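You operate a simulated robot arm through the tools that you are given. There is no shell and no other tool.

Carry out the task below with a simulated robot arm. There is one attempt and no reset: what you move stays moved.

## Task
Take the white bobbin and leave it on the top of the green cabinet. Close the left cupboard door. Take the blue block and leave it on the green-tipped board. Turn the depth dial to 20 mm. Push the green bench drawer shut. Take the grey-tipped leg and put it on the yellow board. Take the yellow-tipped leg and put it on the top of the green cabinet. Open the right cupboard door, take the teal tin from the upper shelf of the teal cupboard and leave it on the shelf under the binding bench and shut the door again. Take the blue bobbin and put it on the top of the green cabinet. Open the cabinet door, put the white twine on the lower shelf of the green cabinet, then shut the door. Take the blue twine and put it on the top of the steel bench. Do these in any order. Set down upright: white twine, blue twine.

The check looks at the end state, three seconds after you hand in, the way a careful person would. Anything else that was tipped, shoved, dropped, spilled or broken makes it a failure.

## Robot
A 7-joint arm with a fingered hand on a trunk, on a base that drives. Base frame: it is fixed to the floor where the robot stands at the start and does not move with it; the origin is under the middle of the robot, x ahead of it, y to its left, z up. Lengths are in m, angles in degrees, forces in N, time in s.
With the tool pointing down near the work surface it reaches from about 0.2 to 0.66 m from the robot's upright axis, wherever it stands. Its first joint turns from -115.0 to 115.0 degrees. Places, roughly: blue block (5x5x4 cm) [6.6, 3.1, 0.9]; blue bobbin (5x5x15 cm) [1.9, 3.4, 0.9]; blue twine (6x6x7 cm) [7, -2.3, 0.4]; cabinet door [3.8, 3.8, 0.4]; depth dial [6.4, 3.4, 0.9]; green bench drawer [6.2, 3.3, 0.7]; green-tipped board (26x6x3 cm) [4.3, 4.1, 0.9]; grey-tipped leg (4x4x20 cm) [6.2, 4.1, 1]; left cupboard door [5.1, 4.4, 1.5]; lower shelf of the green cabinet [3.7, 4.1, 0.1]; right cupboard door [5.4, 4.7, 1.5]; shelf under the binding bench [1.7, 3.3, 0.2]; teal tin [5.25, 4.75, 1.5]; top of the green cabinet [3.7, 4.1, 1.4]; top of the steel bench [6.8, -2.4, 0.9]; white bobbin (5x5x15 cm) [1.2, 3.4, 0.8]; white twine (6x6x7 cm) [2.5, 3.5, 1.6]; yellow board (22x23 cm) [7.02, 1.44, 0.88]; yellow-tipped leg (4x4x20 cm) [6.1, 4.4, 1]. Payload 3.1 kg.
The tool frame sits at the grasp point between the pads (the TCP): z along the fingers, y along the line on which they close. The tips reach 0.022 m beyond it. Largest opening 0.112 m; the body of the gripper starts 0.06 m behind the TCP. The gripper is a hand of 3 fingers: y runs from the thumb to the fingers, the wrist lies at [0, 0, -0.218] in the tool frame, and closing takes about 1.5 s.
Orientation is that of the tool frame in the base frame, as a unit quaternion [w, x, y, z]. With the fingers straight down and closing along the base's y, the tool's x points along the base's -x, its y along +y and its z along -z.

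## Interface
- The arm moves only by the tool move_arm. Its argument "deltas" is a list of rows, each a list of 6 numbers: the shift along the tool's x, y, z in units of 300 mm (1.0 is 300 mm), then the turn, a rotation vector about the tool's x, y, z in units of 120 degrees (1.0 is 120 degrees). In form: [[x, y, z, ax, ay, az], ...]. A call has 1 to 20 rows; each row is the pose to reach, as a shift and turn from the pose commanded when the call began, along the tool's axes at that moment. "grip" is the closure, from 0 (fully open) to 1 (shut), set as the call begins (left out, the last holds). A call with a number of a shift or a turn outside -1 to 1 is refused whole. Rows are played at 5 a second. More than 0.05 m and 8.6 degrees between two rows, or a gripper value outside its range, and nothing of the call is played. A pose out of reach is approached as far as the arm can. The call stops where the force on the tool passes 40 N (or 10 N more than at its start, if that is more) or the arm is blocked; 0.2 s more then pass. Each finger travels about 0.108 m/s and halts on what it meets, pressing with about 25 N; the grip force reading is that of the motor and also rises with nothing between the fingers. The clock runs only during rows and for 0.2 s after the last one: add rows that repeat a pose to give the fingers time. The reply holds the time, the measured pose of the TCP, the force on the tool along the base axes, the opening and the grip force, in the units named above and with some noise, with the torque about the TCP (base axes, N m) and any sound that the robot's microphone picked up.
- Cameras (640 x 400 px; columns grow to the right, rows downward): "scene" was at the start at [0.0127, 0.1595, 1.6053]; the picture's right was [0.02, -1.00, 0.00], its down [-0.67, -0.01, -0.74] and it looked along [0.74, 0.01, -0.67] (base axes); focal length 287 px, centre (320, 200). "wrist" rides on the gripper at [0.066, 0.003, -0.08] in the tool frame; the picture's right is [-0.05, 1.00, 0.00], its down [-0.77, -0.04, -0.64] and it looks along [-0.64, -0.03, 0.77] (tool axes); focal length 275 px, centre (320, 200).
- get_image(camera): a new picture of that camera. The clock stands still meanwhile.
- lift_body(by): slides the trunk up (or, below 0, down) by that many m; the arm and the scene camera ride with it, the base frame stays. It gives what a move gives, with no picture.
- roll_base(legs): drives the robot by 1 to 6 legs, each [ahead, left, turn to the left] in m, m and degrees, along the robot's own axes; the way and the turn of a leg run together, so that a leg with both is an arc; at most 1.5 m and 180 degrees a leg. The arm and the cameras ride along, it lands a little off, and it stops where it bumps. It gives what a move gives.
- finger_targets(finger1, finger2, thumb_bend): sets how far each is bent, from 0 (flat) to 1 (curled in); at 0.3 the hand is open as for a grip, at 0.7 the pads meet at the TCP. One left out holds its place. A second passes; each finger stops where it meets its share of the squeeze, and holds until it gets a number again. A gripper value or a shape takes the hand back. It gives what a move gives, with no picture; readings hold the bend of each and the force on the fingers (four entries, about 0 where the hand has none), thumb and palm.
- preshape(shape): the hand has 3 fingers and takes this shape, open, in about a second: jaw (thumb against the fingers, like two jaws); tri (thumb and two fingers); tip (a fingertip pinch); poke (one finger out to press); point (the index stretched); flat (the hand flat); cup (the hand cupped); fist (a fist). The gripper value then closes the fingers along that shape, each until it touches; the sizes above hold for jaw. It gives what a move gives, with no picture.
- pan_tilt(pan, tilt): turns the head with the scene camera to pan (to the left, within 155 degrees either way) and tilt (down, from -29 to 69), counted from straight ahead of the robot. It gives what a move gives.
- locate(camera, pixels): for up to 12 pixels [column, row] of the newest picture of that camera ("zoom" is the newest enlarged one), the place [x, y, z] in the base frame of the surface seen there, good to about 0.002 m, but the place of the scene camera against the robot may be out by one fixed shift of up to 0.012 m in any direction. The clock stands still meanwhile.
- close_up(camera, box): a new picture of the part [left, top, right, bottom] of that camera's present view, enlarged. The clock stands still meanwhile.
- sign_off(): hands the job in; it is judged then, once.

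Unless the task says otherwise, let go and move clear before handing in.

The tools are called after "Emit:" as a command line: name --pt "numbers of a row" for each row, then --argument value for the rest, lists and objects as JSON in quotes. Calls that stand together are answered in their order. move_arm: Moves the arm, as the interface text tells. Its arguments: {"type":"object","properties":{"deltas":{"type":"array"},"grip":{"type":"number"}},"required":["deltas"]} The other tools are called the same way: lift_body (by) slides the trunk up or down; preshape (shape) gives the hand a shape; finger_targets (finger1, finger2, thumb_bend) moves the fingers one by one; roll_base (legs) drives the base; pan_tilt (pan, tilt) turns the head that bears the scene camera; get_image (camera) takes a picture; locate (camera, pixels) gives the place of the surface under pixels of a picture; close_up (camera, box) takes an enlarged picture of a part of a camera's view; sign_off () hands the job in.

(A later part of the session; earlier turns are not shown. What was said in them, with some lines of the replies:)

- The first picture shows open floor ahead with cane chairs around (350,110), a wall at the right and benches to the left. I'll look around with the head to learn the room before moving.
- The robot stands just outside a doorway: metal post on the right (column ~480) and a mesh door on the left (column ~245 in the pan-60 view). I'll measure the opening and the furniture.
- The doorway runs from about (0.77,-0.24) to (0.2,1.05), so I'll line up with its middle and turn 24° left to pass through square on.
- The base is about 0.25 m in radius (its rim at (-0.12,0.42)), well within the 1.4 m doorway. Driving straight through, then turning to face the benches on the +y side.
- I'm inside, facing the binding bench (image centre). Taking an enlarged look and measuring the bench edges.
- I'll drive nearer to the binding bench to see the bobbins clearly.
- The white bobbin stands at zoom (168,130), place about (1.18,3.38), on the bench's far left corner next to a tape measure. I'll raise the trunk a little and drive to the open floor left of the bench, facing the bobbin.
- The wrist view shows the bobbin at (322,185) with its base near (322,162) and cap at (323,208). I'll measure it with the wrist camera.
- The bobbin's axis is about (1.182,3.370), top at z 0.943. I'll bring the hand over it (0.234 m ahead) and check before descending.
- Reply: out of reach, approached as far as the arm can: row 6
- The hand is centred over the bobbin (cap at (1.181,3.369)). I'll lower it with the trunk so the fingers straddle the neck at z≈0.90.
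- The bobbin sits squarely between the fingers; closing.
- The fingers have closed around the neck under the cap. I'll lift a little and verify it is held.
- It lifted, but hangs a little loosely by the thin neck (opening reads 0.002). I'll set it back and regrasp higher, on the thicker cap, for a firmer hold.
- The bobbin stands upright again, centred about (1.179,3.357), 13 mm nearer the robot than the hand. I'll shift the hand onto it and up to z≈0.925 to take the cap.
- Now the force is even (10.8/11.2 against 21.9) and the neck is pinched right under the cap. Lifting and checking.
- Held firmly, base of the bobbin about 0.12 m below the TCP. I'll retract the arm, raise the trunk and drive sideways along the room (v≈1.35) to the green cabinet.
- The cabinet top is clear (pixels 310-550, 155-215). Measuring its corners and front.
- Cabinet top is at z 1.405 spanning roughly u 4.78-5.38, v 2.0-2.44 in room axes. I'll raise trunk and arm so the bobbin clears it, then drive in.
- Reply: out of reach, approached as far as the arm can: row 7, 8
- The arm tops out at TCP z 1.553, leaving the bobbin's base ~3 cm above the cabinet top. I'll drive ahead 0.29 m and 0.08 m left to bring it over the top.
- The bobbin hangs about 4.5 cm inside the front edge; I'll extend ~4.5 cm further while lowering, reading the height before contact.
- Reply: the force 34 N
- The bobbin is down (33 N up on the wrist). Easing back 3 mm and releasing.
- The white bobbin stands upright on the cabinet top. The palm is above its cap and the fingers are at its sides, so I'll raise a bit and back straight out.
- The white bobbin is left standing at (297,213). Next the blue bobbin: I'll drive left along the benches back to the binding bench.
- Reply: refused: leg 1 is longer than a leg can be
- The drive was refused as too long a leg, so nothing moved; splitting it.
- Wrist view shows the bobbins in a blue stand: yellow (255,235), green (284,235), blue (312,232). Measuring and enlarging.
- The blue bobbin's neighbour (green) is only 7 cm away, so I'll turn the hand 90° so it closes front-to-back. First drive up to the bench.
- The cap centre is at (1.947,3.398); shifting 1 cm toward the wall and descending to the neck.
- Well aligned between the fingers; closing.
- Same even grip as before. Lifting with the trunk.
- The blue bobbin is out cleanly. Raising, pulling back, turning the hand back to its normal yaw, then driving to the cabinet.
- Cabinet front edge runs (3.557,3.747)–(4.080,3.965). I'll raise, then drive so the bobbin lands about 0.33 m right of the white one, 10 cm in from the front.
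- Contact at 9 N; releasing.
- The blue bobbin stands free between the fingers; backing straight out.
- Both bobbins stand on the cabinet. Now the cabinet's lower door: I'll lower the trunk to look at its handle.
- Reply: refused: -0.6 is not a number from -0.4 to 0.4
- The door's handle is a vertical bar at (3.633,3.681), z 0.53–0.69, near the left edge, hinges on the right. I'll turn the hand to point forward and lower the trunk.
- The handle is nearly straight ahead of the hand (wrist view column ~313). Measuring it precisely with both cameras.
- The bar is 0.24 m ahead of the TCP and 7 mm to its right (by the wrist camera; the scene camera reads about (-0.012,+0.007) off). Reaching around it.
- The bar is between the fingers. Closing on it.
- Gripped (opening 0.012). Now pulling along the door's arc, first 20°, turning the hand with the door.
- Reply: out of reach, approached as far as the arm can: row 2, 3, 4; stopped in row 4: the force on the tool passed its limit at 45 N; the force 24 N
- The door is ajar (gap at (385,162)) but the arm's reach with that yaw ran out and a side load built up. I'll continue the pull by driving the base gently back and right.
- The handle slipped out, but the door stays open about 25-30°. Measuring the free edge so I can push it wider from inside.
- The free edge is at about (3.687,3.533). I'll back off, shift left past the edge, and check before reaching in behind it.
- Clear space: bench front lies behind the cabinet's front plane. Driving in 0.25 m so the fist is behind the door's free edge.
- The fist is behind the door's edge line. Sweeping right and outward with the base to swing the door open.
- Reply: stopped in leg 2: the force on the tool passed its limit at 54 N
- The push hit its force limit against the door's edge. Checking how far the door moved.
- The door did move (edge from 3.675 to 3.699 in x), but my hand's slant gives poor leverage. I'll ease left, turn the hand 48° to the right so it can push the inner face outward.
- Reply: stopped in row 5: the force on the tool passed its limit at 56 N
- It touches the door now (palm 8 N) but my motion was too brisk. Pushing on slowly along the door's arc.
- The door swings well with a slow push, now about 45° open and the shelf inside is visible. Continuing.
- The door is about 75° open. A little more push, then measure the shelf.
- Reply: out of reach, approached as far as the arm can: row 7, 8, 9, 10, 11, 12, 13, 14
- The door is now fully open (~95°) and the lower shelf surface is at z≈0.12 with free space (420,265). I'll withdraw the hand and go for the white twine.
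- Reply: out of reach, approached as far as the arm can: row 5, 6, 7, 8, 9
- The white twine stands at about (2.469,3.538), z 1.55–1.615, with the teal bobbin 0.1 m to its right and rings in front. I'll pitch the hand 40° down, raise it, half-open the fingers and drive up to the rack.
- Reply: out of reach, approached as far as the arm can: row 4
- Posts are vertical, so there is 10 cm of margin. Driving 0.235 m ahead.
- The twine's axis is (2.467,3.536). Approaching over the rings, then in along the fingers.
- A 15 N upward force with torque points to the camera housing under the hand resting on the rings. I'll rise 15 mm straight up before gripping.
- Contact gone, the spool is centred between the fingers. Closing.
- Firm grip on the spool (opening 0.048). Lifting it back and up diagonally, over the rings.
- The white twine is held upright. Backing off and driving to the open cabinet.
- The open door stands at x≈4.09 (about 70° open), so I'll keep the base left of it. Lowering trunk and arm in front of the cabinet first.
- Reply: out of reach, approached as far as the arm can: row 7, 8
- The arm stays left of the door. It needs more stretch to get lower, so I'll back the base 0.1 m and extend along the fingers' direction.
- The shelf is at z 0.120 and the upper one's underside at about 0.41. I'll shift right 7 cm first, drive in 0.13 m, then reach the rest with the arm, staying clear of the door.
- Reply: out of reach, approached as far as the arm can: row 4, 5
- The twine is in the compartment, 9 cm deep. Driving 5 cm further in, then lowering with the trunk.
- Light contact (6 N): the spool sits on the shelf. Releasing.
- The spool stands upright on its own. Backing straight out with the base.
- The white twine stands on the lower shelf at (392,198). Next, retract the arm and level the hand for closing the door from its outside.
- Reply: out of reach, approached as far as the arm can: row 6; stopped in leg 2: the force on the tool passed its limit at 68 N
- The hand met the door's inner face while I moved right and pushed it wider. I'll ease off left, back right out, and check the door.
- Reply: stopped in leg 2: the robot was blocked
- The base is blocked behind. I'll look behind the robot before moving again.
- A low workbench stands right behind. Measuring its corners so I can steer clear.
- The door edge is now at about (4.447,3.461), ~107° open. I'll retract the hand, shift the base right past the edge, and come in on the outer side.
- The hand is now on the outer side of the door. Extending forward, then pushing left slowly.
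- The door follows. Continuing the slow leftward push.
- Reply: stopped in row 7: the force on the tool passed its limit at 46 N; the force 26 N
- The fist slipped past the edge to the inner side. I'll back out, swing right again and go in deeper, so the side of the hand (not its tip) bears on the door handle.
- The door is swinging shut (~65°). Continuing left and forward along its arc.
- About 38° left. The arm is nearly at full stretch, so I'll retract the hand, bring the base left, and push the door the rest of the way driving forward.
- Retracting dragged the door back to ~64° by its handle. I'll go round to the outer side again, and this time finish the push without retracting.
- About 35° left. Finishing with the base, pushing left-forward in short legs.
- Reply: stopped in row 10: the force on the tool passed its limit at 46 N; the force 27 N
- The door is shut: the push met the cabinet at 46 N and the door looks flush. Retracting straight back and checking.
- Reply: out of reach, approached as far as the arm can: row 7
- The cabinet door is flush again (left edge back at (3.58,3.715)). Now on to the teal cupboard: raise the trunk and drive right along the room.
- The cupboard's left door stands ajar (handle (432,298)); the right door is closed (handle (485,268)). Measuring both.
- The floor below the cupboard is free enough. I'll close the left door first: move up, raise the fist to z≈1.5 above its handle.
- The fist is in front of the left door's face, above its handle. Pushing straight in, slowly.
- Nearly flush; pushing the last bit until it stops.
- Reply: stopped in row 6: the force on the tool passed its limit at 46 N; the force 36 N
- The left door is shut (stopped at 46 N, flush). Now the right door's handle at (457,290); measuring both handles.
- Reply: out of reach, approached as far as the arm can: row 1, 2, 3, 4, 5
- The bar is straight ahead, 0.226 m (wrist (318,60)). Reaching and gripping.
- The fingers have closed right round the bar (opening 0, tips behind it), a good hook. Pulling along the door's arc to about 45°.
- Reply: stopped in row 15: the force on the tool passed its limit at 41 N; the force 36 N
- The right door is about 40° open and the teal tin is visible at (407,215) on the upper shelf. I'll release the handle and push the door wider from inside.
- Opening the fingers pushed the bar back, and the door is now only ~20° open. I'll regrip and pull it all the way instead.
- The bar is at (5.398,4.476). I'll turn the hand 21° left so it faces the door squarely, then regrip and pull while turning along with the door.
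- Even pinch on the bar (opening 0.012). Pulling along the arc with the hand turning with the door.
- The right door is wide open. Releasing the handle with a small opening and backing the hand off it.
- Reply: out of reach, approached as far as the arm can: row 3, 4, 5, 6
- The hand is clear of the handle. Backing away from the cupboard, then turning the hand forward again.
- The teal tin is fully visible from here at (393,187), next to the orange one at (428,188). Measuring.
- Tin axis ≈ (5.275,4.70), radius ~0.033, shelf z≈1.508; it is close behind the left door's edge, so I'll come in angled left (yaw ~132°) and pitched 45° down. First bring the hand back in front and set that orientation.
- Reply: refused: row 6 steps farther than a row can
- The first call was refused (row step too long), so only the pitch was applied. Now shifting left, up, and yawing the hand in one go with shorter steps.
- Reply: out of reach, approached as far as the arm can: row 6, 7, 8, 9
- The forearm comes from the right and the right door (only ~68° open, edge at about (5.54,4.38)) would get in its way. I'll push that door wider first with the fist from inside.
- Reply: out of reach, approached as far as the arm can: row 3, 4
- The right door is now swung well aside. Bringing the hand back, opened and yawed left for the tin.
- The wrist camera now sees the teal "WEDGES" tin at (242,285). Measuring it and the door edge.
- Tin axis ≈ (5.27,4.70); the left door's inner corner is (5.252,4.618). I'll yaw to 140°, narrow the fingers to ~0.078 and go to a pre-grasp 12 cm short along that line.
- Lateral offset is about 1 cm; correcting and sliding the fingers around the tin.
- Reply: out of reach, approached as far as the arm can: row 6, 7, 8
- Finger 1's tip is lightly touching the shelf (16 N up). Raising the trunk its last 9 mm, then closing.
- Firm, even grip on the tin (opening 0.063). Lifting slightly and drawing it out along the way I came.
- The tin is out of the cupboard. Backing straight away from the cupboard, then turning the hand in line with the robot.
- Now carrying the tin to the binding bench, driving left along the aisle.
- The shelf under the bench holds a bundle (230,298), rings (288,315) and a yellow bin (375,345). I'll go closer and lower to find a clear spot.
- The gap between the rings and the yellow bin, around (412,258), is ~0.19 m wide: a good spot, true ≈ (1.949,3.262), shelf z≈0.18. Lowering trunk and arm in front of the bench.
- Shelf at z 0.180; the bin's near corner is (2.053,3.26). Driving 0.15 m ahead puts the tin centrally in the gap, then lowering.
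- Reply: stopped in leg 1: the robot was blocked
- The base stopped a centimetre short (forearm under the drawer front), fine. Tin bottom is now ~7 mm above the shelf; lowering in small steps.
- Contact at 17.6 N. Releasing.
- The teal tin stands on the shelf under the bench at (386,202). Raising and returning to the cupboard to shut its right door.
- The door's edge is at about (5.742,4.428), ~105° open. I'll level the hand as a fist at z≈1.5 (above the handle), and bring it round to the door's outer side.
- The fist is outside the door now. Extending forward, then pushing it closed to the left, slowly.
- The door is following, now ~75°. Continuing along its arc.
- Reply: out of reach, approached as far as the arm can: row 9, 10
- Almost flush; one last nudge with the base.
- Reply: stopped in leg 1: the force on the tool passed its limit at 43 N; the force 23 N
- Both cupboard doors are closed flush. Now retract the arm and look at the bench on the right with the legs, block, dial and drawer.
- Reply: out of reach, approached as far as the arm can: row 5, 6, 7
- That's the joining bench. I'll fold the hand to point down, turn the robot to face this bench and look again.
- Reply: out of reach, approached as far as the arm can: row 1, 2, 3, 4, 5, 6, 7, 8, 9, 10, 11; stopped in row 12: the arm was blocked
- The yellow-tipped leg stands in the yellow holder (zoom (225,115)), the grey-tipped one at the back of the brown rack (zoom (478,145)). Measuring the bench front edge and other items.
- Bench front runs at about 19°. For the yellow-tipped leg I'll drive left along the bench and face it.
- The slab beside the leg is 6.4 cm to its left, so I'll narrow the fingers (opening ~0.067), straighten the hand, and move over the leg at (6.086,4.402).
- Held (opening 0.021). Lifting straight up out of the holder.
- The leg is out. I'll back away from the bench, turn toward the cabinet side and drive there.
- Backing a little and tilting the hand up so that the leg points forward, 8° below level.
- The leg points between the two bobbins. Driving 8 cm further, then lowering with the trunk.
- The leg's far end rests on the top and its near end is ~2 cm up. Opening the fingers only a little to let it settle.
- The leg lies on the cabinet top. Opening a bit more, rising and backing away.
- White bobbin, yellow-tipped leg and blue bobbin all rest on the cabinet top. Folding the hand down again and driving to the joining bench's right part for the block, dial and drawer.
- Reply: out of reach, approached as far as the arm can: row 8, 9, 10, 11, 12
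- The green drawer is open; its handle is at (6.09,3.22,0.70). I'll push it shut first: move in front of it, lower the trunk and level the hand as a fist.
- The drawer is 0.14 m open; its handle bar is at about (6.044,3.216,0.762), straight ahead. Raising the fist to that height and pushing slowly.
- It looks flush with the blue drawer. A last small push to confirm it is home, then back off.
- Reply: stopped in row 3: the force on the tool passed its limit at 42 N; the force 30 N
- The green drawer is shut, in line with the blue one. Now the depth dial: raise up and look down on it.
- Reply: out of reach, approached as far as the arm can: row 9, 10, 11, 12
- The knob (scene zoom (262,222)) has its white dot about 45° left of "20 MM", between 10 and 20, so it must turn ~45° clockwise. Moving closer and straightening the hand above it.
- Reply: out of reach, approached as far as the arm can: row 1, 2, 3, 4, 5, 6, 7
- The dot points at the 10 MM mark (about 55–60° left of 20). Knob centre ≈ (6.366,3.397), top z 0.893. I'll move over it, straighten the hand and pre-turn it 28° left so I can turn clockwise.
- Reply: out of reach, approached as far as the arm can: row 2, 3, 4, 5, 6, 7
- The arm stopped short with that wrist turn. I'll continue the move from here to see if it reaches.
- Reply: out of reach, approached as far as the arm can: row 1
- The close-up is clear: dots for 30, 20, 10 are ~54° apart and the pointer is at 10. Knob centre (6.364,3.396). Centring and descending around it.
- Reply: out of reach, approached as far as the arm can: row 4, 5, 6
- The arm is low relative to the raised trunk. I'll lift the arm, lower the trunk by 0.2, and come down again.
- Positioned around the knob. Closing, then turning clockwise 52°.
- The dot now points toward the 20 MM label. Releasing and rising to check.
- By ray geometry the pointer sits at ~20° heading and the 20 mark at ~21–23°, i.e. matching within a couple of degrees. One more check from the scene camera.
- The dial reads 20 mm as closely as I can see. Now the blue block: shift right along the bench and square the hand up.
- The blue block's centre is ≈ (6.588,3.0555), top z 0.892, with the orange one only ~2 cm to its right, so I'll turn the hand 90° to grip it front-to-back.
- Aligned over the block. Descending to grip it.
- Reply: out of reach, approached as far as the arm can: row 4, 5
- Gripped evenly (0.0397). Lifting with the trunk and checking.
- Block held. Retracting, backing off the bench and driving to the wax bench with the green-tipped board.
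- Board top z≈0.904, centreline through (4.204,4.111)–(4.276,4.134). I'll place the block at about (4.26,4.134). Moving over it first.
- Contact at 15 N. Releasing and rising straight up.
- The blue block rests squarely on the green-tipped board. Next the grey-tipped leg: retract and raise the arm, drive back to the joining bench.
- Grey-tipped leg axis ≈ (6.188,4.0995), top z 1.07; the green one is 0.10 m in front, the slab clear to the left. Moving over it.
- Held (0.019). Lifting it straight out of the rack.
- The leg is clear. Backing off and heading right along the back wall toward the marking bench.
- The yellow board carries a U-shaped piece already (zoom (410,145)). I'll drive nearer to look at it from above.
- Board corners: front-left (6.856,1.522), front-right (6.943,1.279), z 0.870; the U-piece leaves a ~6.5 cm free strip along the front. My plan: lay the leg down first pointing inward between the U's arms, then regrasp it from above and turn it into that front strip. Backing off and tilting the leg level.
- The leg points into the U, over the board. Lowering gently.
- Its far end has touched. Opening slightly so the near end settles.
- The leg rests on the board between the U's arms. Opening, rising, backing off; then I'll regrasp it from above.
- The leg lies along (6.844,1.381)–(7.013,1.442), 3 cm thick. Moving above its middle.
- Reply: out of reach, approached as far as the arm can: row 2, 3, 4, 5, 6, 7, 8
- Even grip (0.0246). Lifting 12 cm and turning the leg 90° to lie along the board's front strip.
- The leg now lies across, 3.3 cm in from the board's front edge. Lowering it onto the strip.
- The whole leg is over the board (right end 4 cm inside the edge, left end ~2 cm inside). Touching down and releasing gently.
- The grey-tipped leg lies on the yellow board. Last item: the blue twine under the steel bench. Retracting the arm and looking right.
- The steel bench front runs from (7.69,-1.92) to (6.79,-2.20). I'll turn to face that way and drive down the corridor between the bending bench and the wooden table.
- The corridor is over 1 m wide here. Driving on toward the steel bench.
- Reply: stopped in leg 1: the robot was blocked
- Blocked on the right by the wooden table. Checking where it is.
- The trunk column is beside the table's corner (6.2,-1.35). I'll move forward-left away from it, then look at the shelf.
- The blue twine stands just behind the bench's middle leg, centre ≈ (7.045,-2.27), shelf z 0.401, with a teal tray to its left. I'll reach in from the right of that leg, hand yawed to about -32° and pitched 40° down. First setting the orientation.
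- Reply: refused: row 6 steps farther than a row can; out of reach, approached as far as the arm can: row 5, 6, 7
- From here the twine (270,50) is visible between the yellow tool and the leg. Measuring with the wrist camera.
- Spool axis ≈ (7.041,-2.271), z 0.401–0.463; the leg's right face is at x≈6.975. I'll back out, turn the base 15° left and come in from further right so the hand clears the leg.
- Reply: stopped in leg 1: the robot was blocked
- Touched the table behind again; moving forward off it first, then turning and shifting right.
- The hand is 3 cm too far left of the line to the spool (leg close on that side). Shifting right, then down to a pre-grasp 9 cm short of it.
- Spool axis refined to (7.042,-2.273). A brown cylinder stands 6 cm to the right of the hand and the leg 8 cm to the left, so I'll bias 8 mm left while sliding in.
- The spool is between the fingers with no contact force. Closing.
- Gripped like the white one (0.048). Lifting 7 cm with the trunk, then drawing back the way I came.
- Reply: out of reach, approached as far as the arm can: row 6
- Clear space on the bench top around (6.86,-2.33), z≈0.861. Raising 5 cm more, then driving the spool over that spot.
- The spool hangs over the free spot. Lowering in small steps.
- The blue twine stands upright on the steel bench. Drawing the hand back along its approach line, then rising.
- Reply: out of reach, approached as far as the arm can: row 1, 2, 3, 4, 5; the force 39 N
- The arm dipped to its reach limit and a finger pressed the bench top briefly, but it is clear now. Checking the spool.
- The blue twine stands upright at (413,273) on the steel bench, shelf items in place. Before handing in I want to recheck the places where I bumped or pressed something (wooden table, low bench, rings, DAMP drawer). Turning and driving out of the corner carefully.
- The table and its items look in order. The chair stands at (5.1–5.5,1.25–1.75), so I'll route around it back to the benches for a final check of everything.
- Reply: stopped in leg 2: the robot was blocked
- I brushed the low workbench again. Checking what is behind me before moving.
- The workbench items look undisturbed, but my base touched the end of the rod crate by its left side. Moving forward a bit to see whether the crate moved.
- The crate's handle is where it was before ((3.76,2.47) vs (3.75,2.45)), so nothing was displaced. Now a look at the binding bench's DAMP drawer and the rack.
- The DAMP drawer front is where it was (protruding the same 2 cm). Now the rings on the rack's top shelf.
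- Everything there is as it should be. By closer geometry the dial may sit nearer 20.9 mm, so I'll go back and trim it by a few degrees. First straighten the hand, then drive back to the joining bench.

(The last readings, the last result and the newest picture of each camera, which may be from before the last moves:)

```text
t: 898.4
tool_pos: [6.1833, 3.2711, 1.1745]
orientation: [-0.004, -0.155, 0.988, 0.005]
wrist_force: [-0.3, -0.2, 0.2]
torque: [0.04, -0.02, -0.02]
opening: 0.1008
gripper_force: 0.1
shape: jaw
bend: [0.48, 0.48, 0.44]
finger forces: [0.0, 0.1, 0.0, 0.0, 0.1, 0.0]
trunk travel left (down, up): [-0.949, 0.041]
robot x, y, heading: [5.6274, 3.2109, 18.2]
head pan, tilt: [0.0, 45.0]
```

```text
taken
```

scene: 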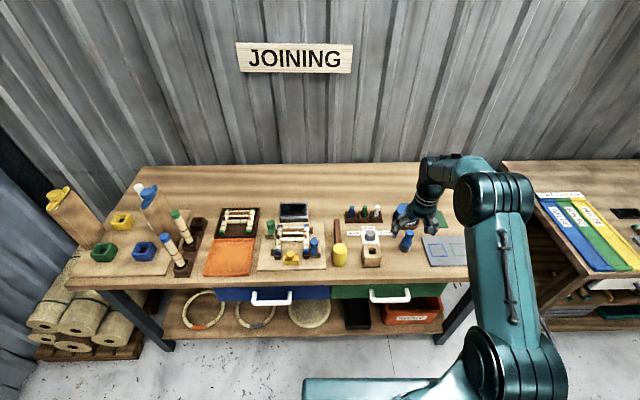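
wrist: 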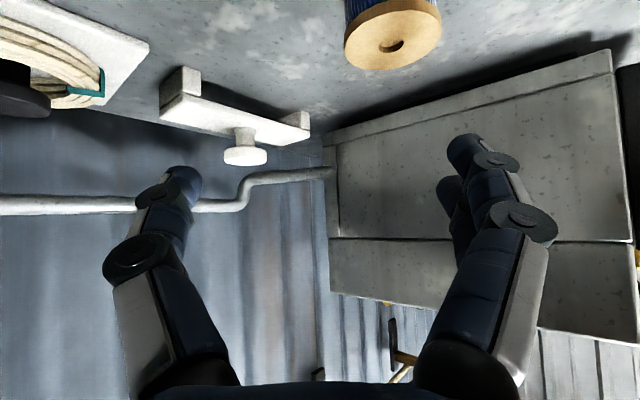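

Emit:
roll_base --legs '[[0.16, 0, 0]]'

Emit:
lift_body --by -0.12

Emit:
move_arm --pt "-0.03 0.1 0 0 0 0" --pt "-0.065 0.203 0 0 0 0" --pt "-0.065 0.203 0 0 0 0" --grip 0.35

Emit:
get_image --camera "wrist"

```text
t: 899.8
tool_pos: [6.332, 3.3207, 1.1745]
orientation: [-0.003, -0.157, 0.988, 0.004]
wrist_force: [-0.3, 0.6, 0.1]
torque: [0.0, 0.04, 0.02]
opening: 0.1007
gripper_force: 0.1
shape: jaw
bend: [0.48, 0.48, 0.44]
finger forces: [0.0, 0.1, 0.0, 0.0, 0.0, 0.0]
trunk travel left (down, up): [-0.949, 0.041]
robot x, y, heading: [5.7763, 3.2603, 18.3]
head pan, tilt: [0.0, 45.0]
```

```text
t: 901.3
tool_pos: [6.3337, 3.3222, 1.0545]
orientation: [-0.004, -0.158, 0.987, 0.004]
wrist_force: [0.0, 0.1, 0.5]
torque: [-0.04, -0.01, -0.01]
opening: 0.1009
gripper_force: 0.0
shape: jaw
bend: [0.48, 0.48, 0.44]
finger forces: [0.0, 0.1, 0.0, 0.0, 0.0, 0.0]
trunk travel left (down, up): [-0.829, 0.161]
robot x, y, heading: [5.7769, 3.2644, 18.5]
head pan, tilt: [0.0, 45.0]
```

```text
t: 902.1
tool_pos: [6.3323, 3.3864, 1.0556]
orientation: [-0.004, -0.157, 0.988, 0.003]
wrist_force: [-0.5, -0.8, 0.3]
torque: [0.04, -0.03, -0.02]
opening: 0.0732
gripper_force: 0.1
shape: jaw
bend: [0.7, 0.7, 0.67]
finger forces: [0.1, 0.1, 0.0, 0.0, 0.1, 0.0]
trunk travel left (down, up): [-0.829, 0.161]
robot x, y, heading: [5.7748, 3.2603, 18.7]
head pan, tilt: [0.0, 45.0]
```

```text
taken
```

wrist: 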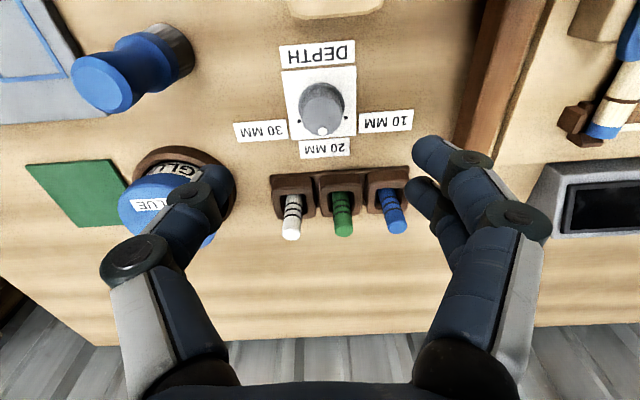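

The dial is squarely in view now at (322,105). Enlarging it.

Emit:
close_up --camera "wrist" --box '[282, 62, 362, 142]'

Emit:
close_up --camera "wrist" --box '[302, 82, 342, 142]'

```text
5.00 times, centred on (322, 102) of wrist
```

zoom: 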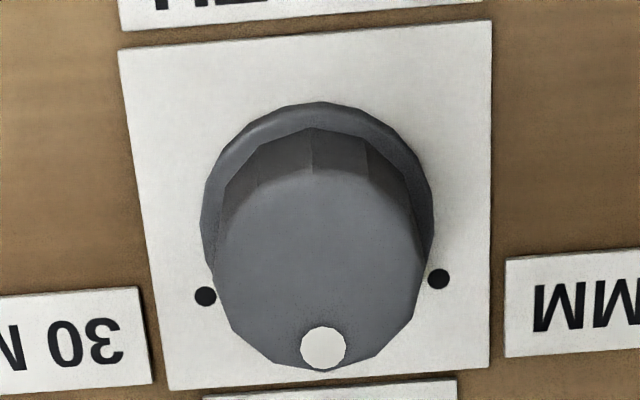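

```text
6.67 times, centred on (322, 112) of wrist
```

zoom: 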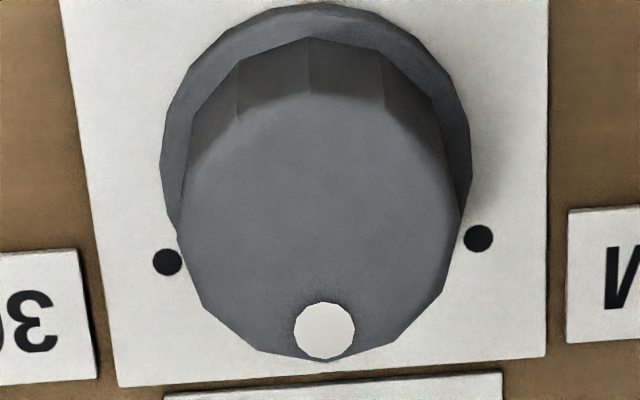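

From directly in front, the pointer is within ~2° of the plate's 20 mm direction (≈20.3 mm), so no adjustment is needed. Rising and backing clear, with a last look around at the cupboard and cabinet.

Emit:
lift_body --by 0.16

Emit:
roll_base --legs '[[-0.5, 0, 0]]'

Emit:
pan_tilt --pan 75 --tilt 15

Emit:
get_image --camera "scene"

Emit:
pan_tilt --pan 115 --tilt 15

Emit:
get_image --camera "scene"

Emit:
pan_tilt --pan -10 --tilt 30

Emit:
get_image --camera "scene"

```text
t: 903.9
tool_pos: [6.3325, 3.3875, 1.2163]
orientation: [-0.003, -0.158, 0.987, 0.004]
wrist_force: [-0.3, 0.2, -0.6]
torque: [0.0, -0.03, -0.03]
opening: 0.0733
gripper_force: 0.1
shape: jaw
bend: [0.7, 0.7, 0.67]
finger forces: [0.0, 0.0, 0.1, 0.1, 0.0, 0.0]
trunk travel left (down, up): [-0.989, 0.001]
robot x, y, heading: [5.7765, 3.2639, 18.4]
head pan, tilt: [0.0, 45.0]
```

```text
t: 906.8
tool_pos: [5.8677, 3.2344, 1.215]
orientation: [-0.005, -0.161, 0.987, 0.004]
wrist_force: [0.8, 0.3, 0.0]
torque: [-0.02, 0.04, 0.03]
opening: 0.0732
gripper_force: 0.0
shape: jaw
bend: [0.7, 0.7, 0.67]
finger forces: [0.0, 0.0, 0.0, 0.1, 0.1, 0.2]
trunk travel left (down, up): [-0.989, 0.001]
robot x, y, heading: [5.313, 3.1073, 18.9]
head pan, tilt: [0.0, 45.0]
```

```text
t: 908.3
tool_pos: [5.8665, 3.233, 1.2173]
orientation: [-0.004, -0.161, 0.987, 0.003]
wrist_force: [0.6, -0.1, -0.9]
torque: [0.01, -0.02, 0.0]
opening: 0.0734
gripper_force: 0.1
shape: jaw
bend: [0.7, 0.7, 0.67]
finger forces: [0.0, 0.1, 0.0, 0.0, 0.0, 0.0]
trunk travel left (down, up): [-0.989, 0.001]
robot x, y, heading: [5.3091, 3.1055, 18.7]
head pan, tilt: [75.0, 15.0]
```

```text
taken
```

scene: 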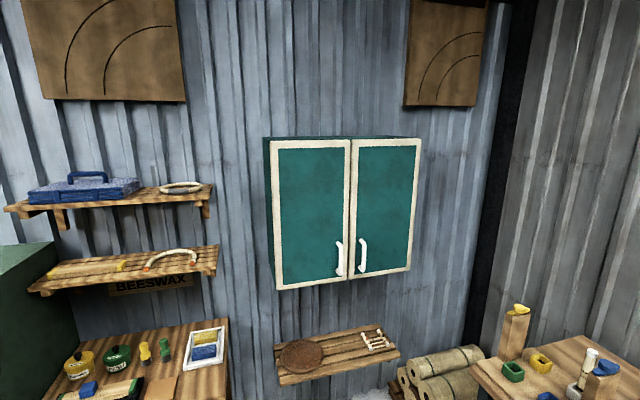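

```text
t: 909.3
tool_pos: [5.8657, 3.2327, 1.2148]
orientation: [-0.003, -0.161, 0.987, 0.004]
wrist_force: [0.1, -0.1, 0.9]
torque: [0.01, -0.03, 0.01]
opening: 0.0732
gripper_force: 0.0
shape: jaw
bend: [0.7, 0.7, 0.67]
finger forces: [0.1, 0.1, 0.0, 0.1, 0.0, 0.0]
trunk travel left (down, up): [-0.989, 0.001]
robot x, y, heading: [5.3126, 3.1036, 18.7]
head pan, tilt: [115.0, 15.0]
```

```text
taken
```

scene: 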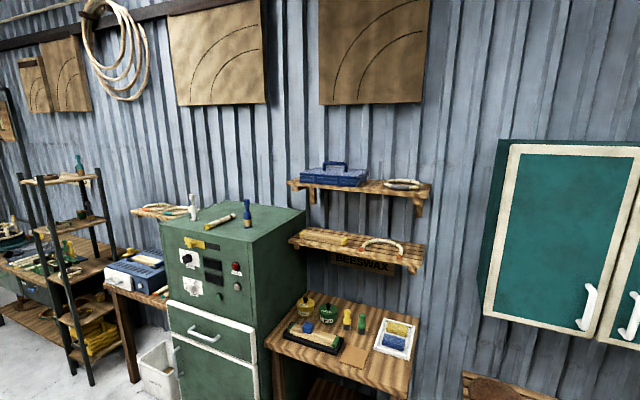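

```text
t: 911.4
tool_pos: [5.8677, 3.2332, 1.2167]
orientation: [-0.004, -0.161, 0.987, 0.004]
wrist_force: [0.9, 0.0, -0.7]
torque: [0.01, 0.01, 0.04]
opening: 0.0734
gripper_force: 0.0
shape: jaw
bend: [0.7, 0.7, 0.67]
finger forces: [0.1, 0.0, 0.0, 0.1, 0.0, 0.1]
trunk travel left (down, up): [-0.989, 0.001]
robot x, y, heading: [5.3101, 3.1085, 18.9]
head pan, tilt: [-10.0, 30.0]
```

```text
taken
```

scene: 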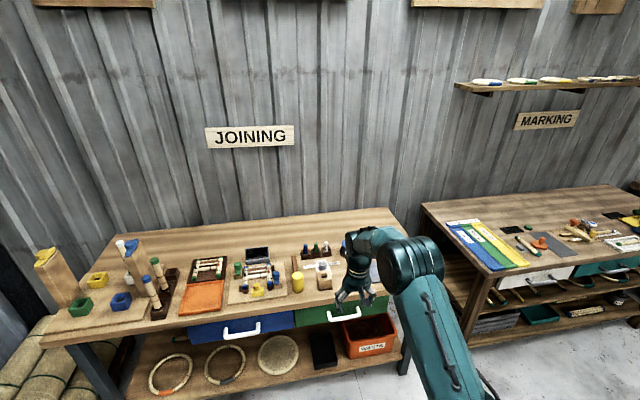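

The last pictures show both cupboard doors flush, the cabinet shut with the two bobbins and the yellow-tipped leg on top. They also show the blue block on the green-tipped board, the green drawer closed and the hand empty and clear. Handing in.

Emit:
sign_off

```text
The job is handed in.
```

I finished all eleven tasks and handed the job in; I have no result from the check yet.

- **Green cabinet:** The white bobbin, blue bobbin and yellow-tipped leg are on its top. The white twine stands upright on the lower shelf, and the door is shut.
- **Cupboard:** Both doors are closed. The teal tin is on the shelf under the binding bench.
- **Joining bench:** The green drawer is shut. The depth dial reads about 20.3 mm by my closest view.
- **Boards:** The blue block is on the green-tipped board. The grey-tipped leg lies along the front of the yellow board.
- **Steel bench:** The blue twine stands upright on the bench top.

My base or arm also touched a few other things along the way. These could count against the "nothing shoved" rule:

- **Low workbench and rod crate:** I bumped both. The crate handle measured where it was before, within measurement error, and the items on the bench looked undisturbed.
- **Wooden table by the steam corner:** I bumped it at least twice. Its items look fine, but I had no earlier measurement to confirm the table itself hadn't moved.
- **Rings on the rack:** The hand pressed on them with about 15 N while I took the white twine. They look in place.
- **DAMP drawer on the binding bench:** The base was blocked while I was placing the tin there. The drawer front measured the same before and after.
- **Steel bench top:** A finger pressed it briefly as I withdrew. The blue twine stayed upright.
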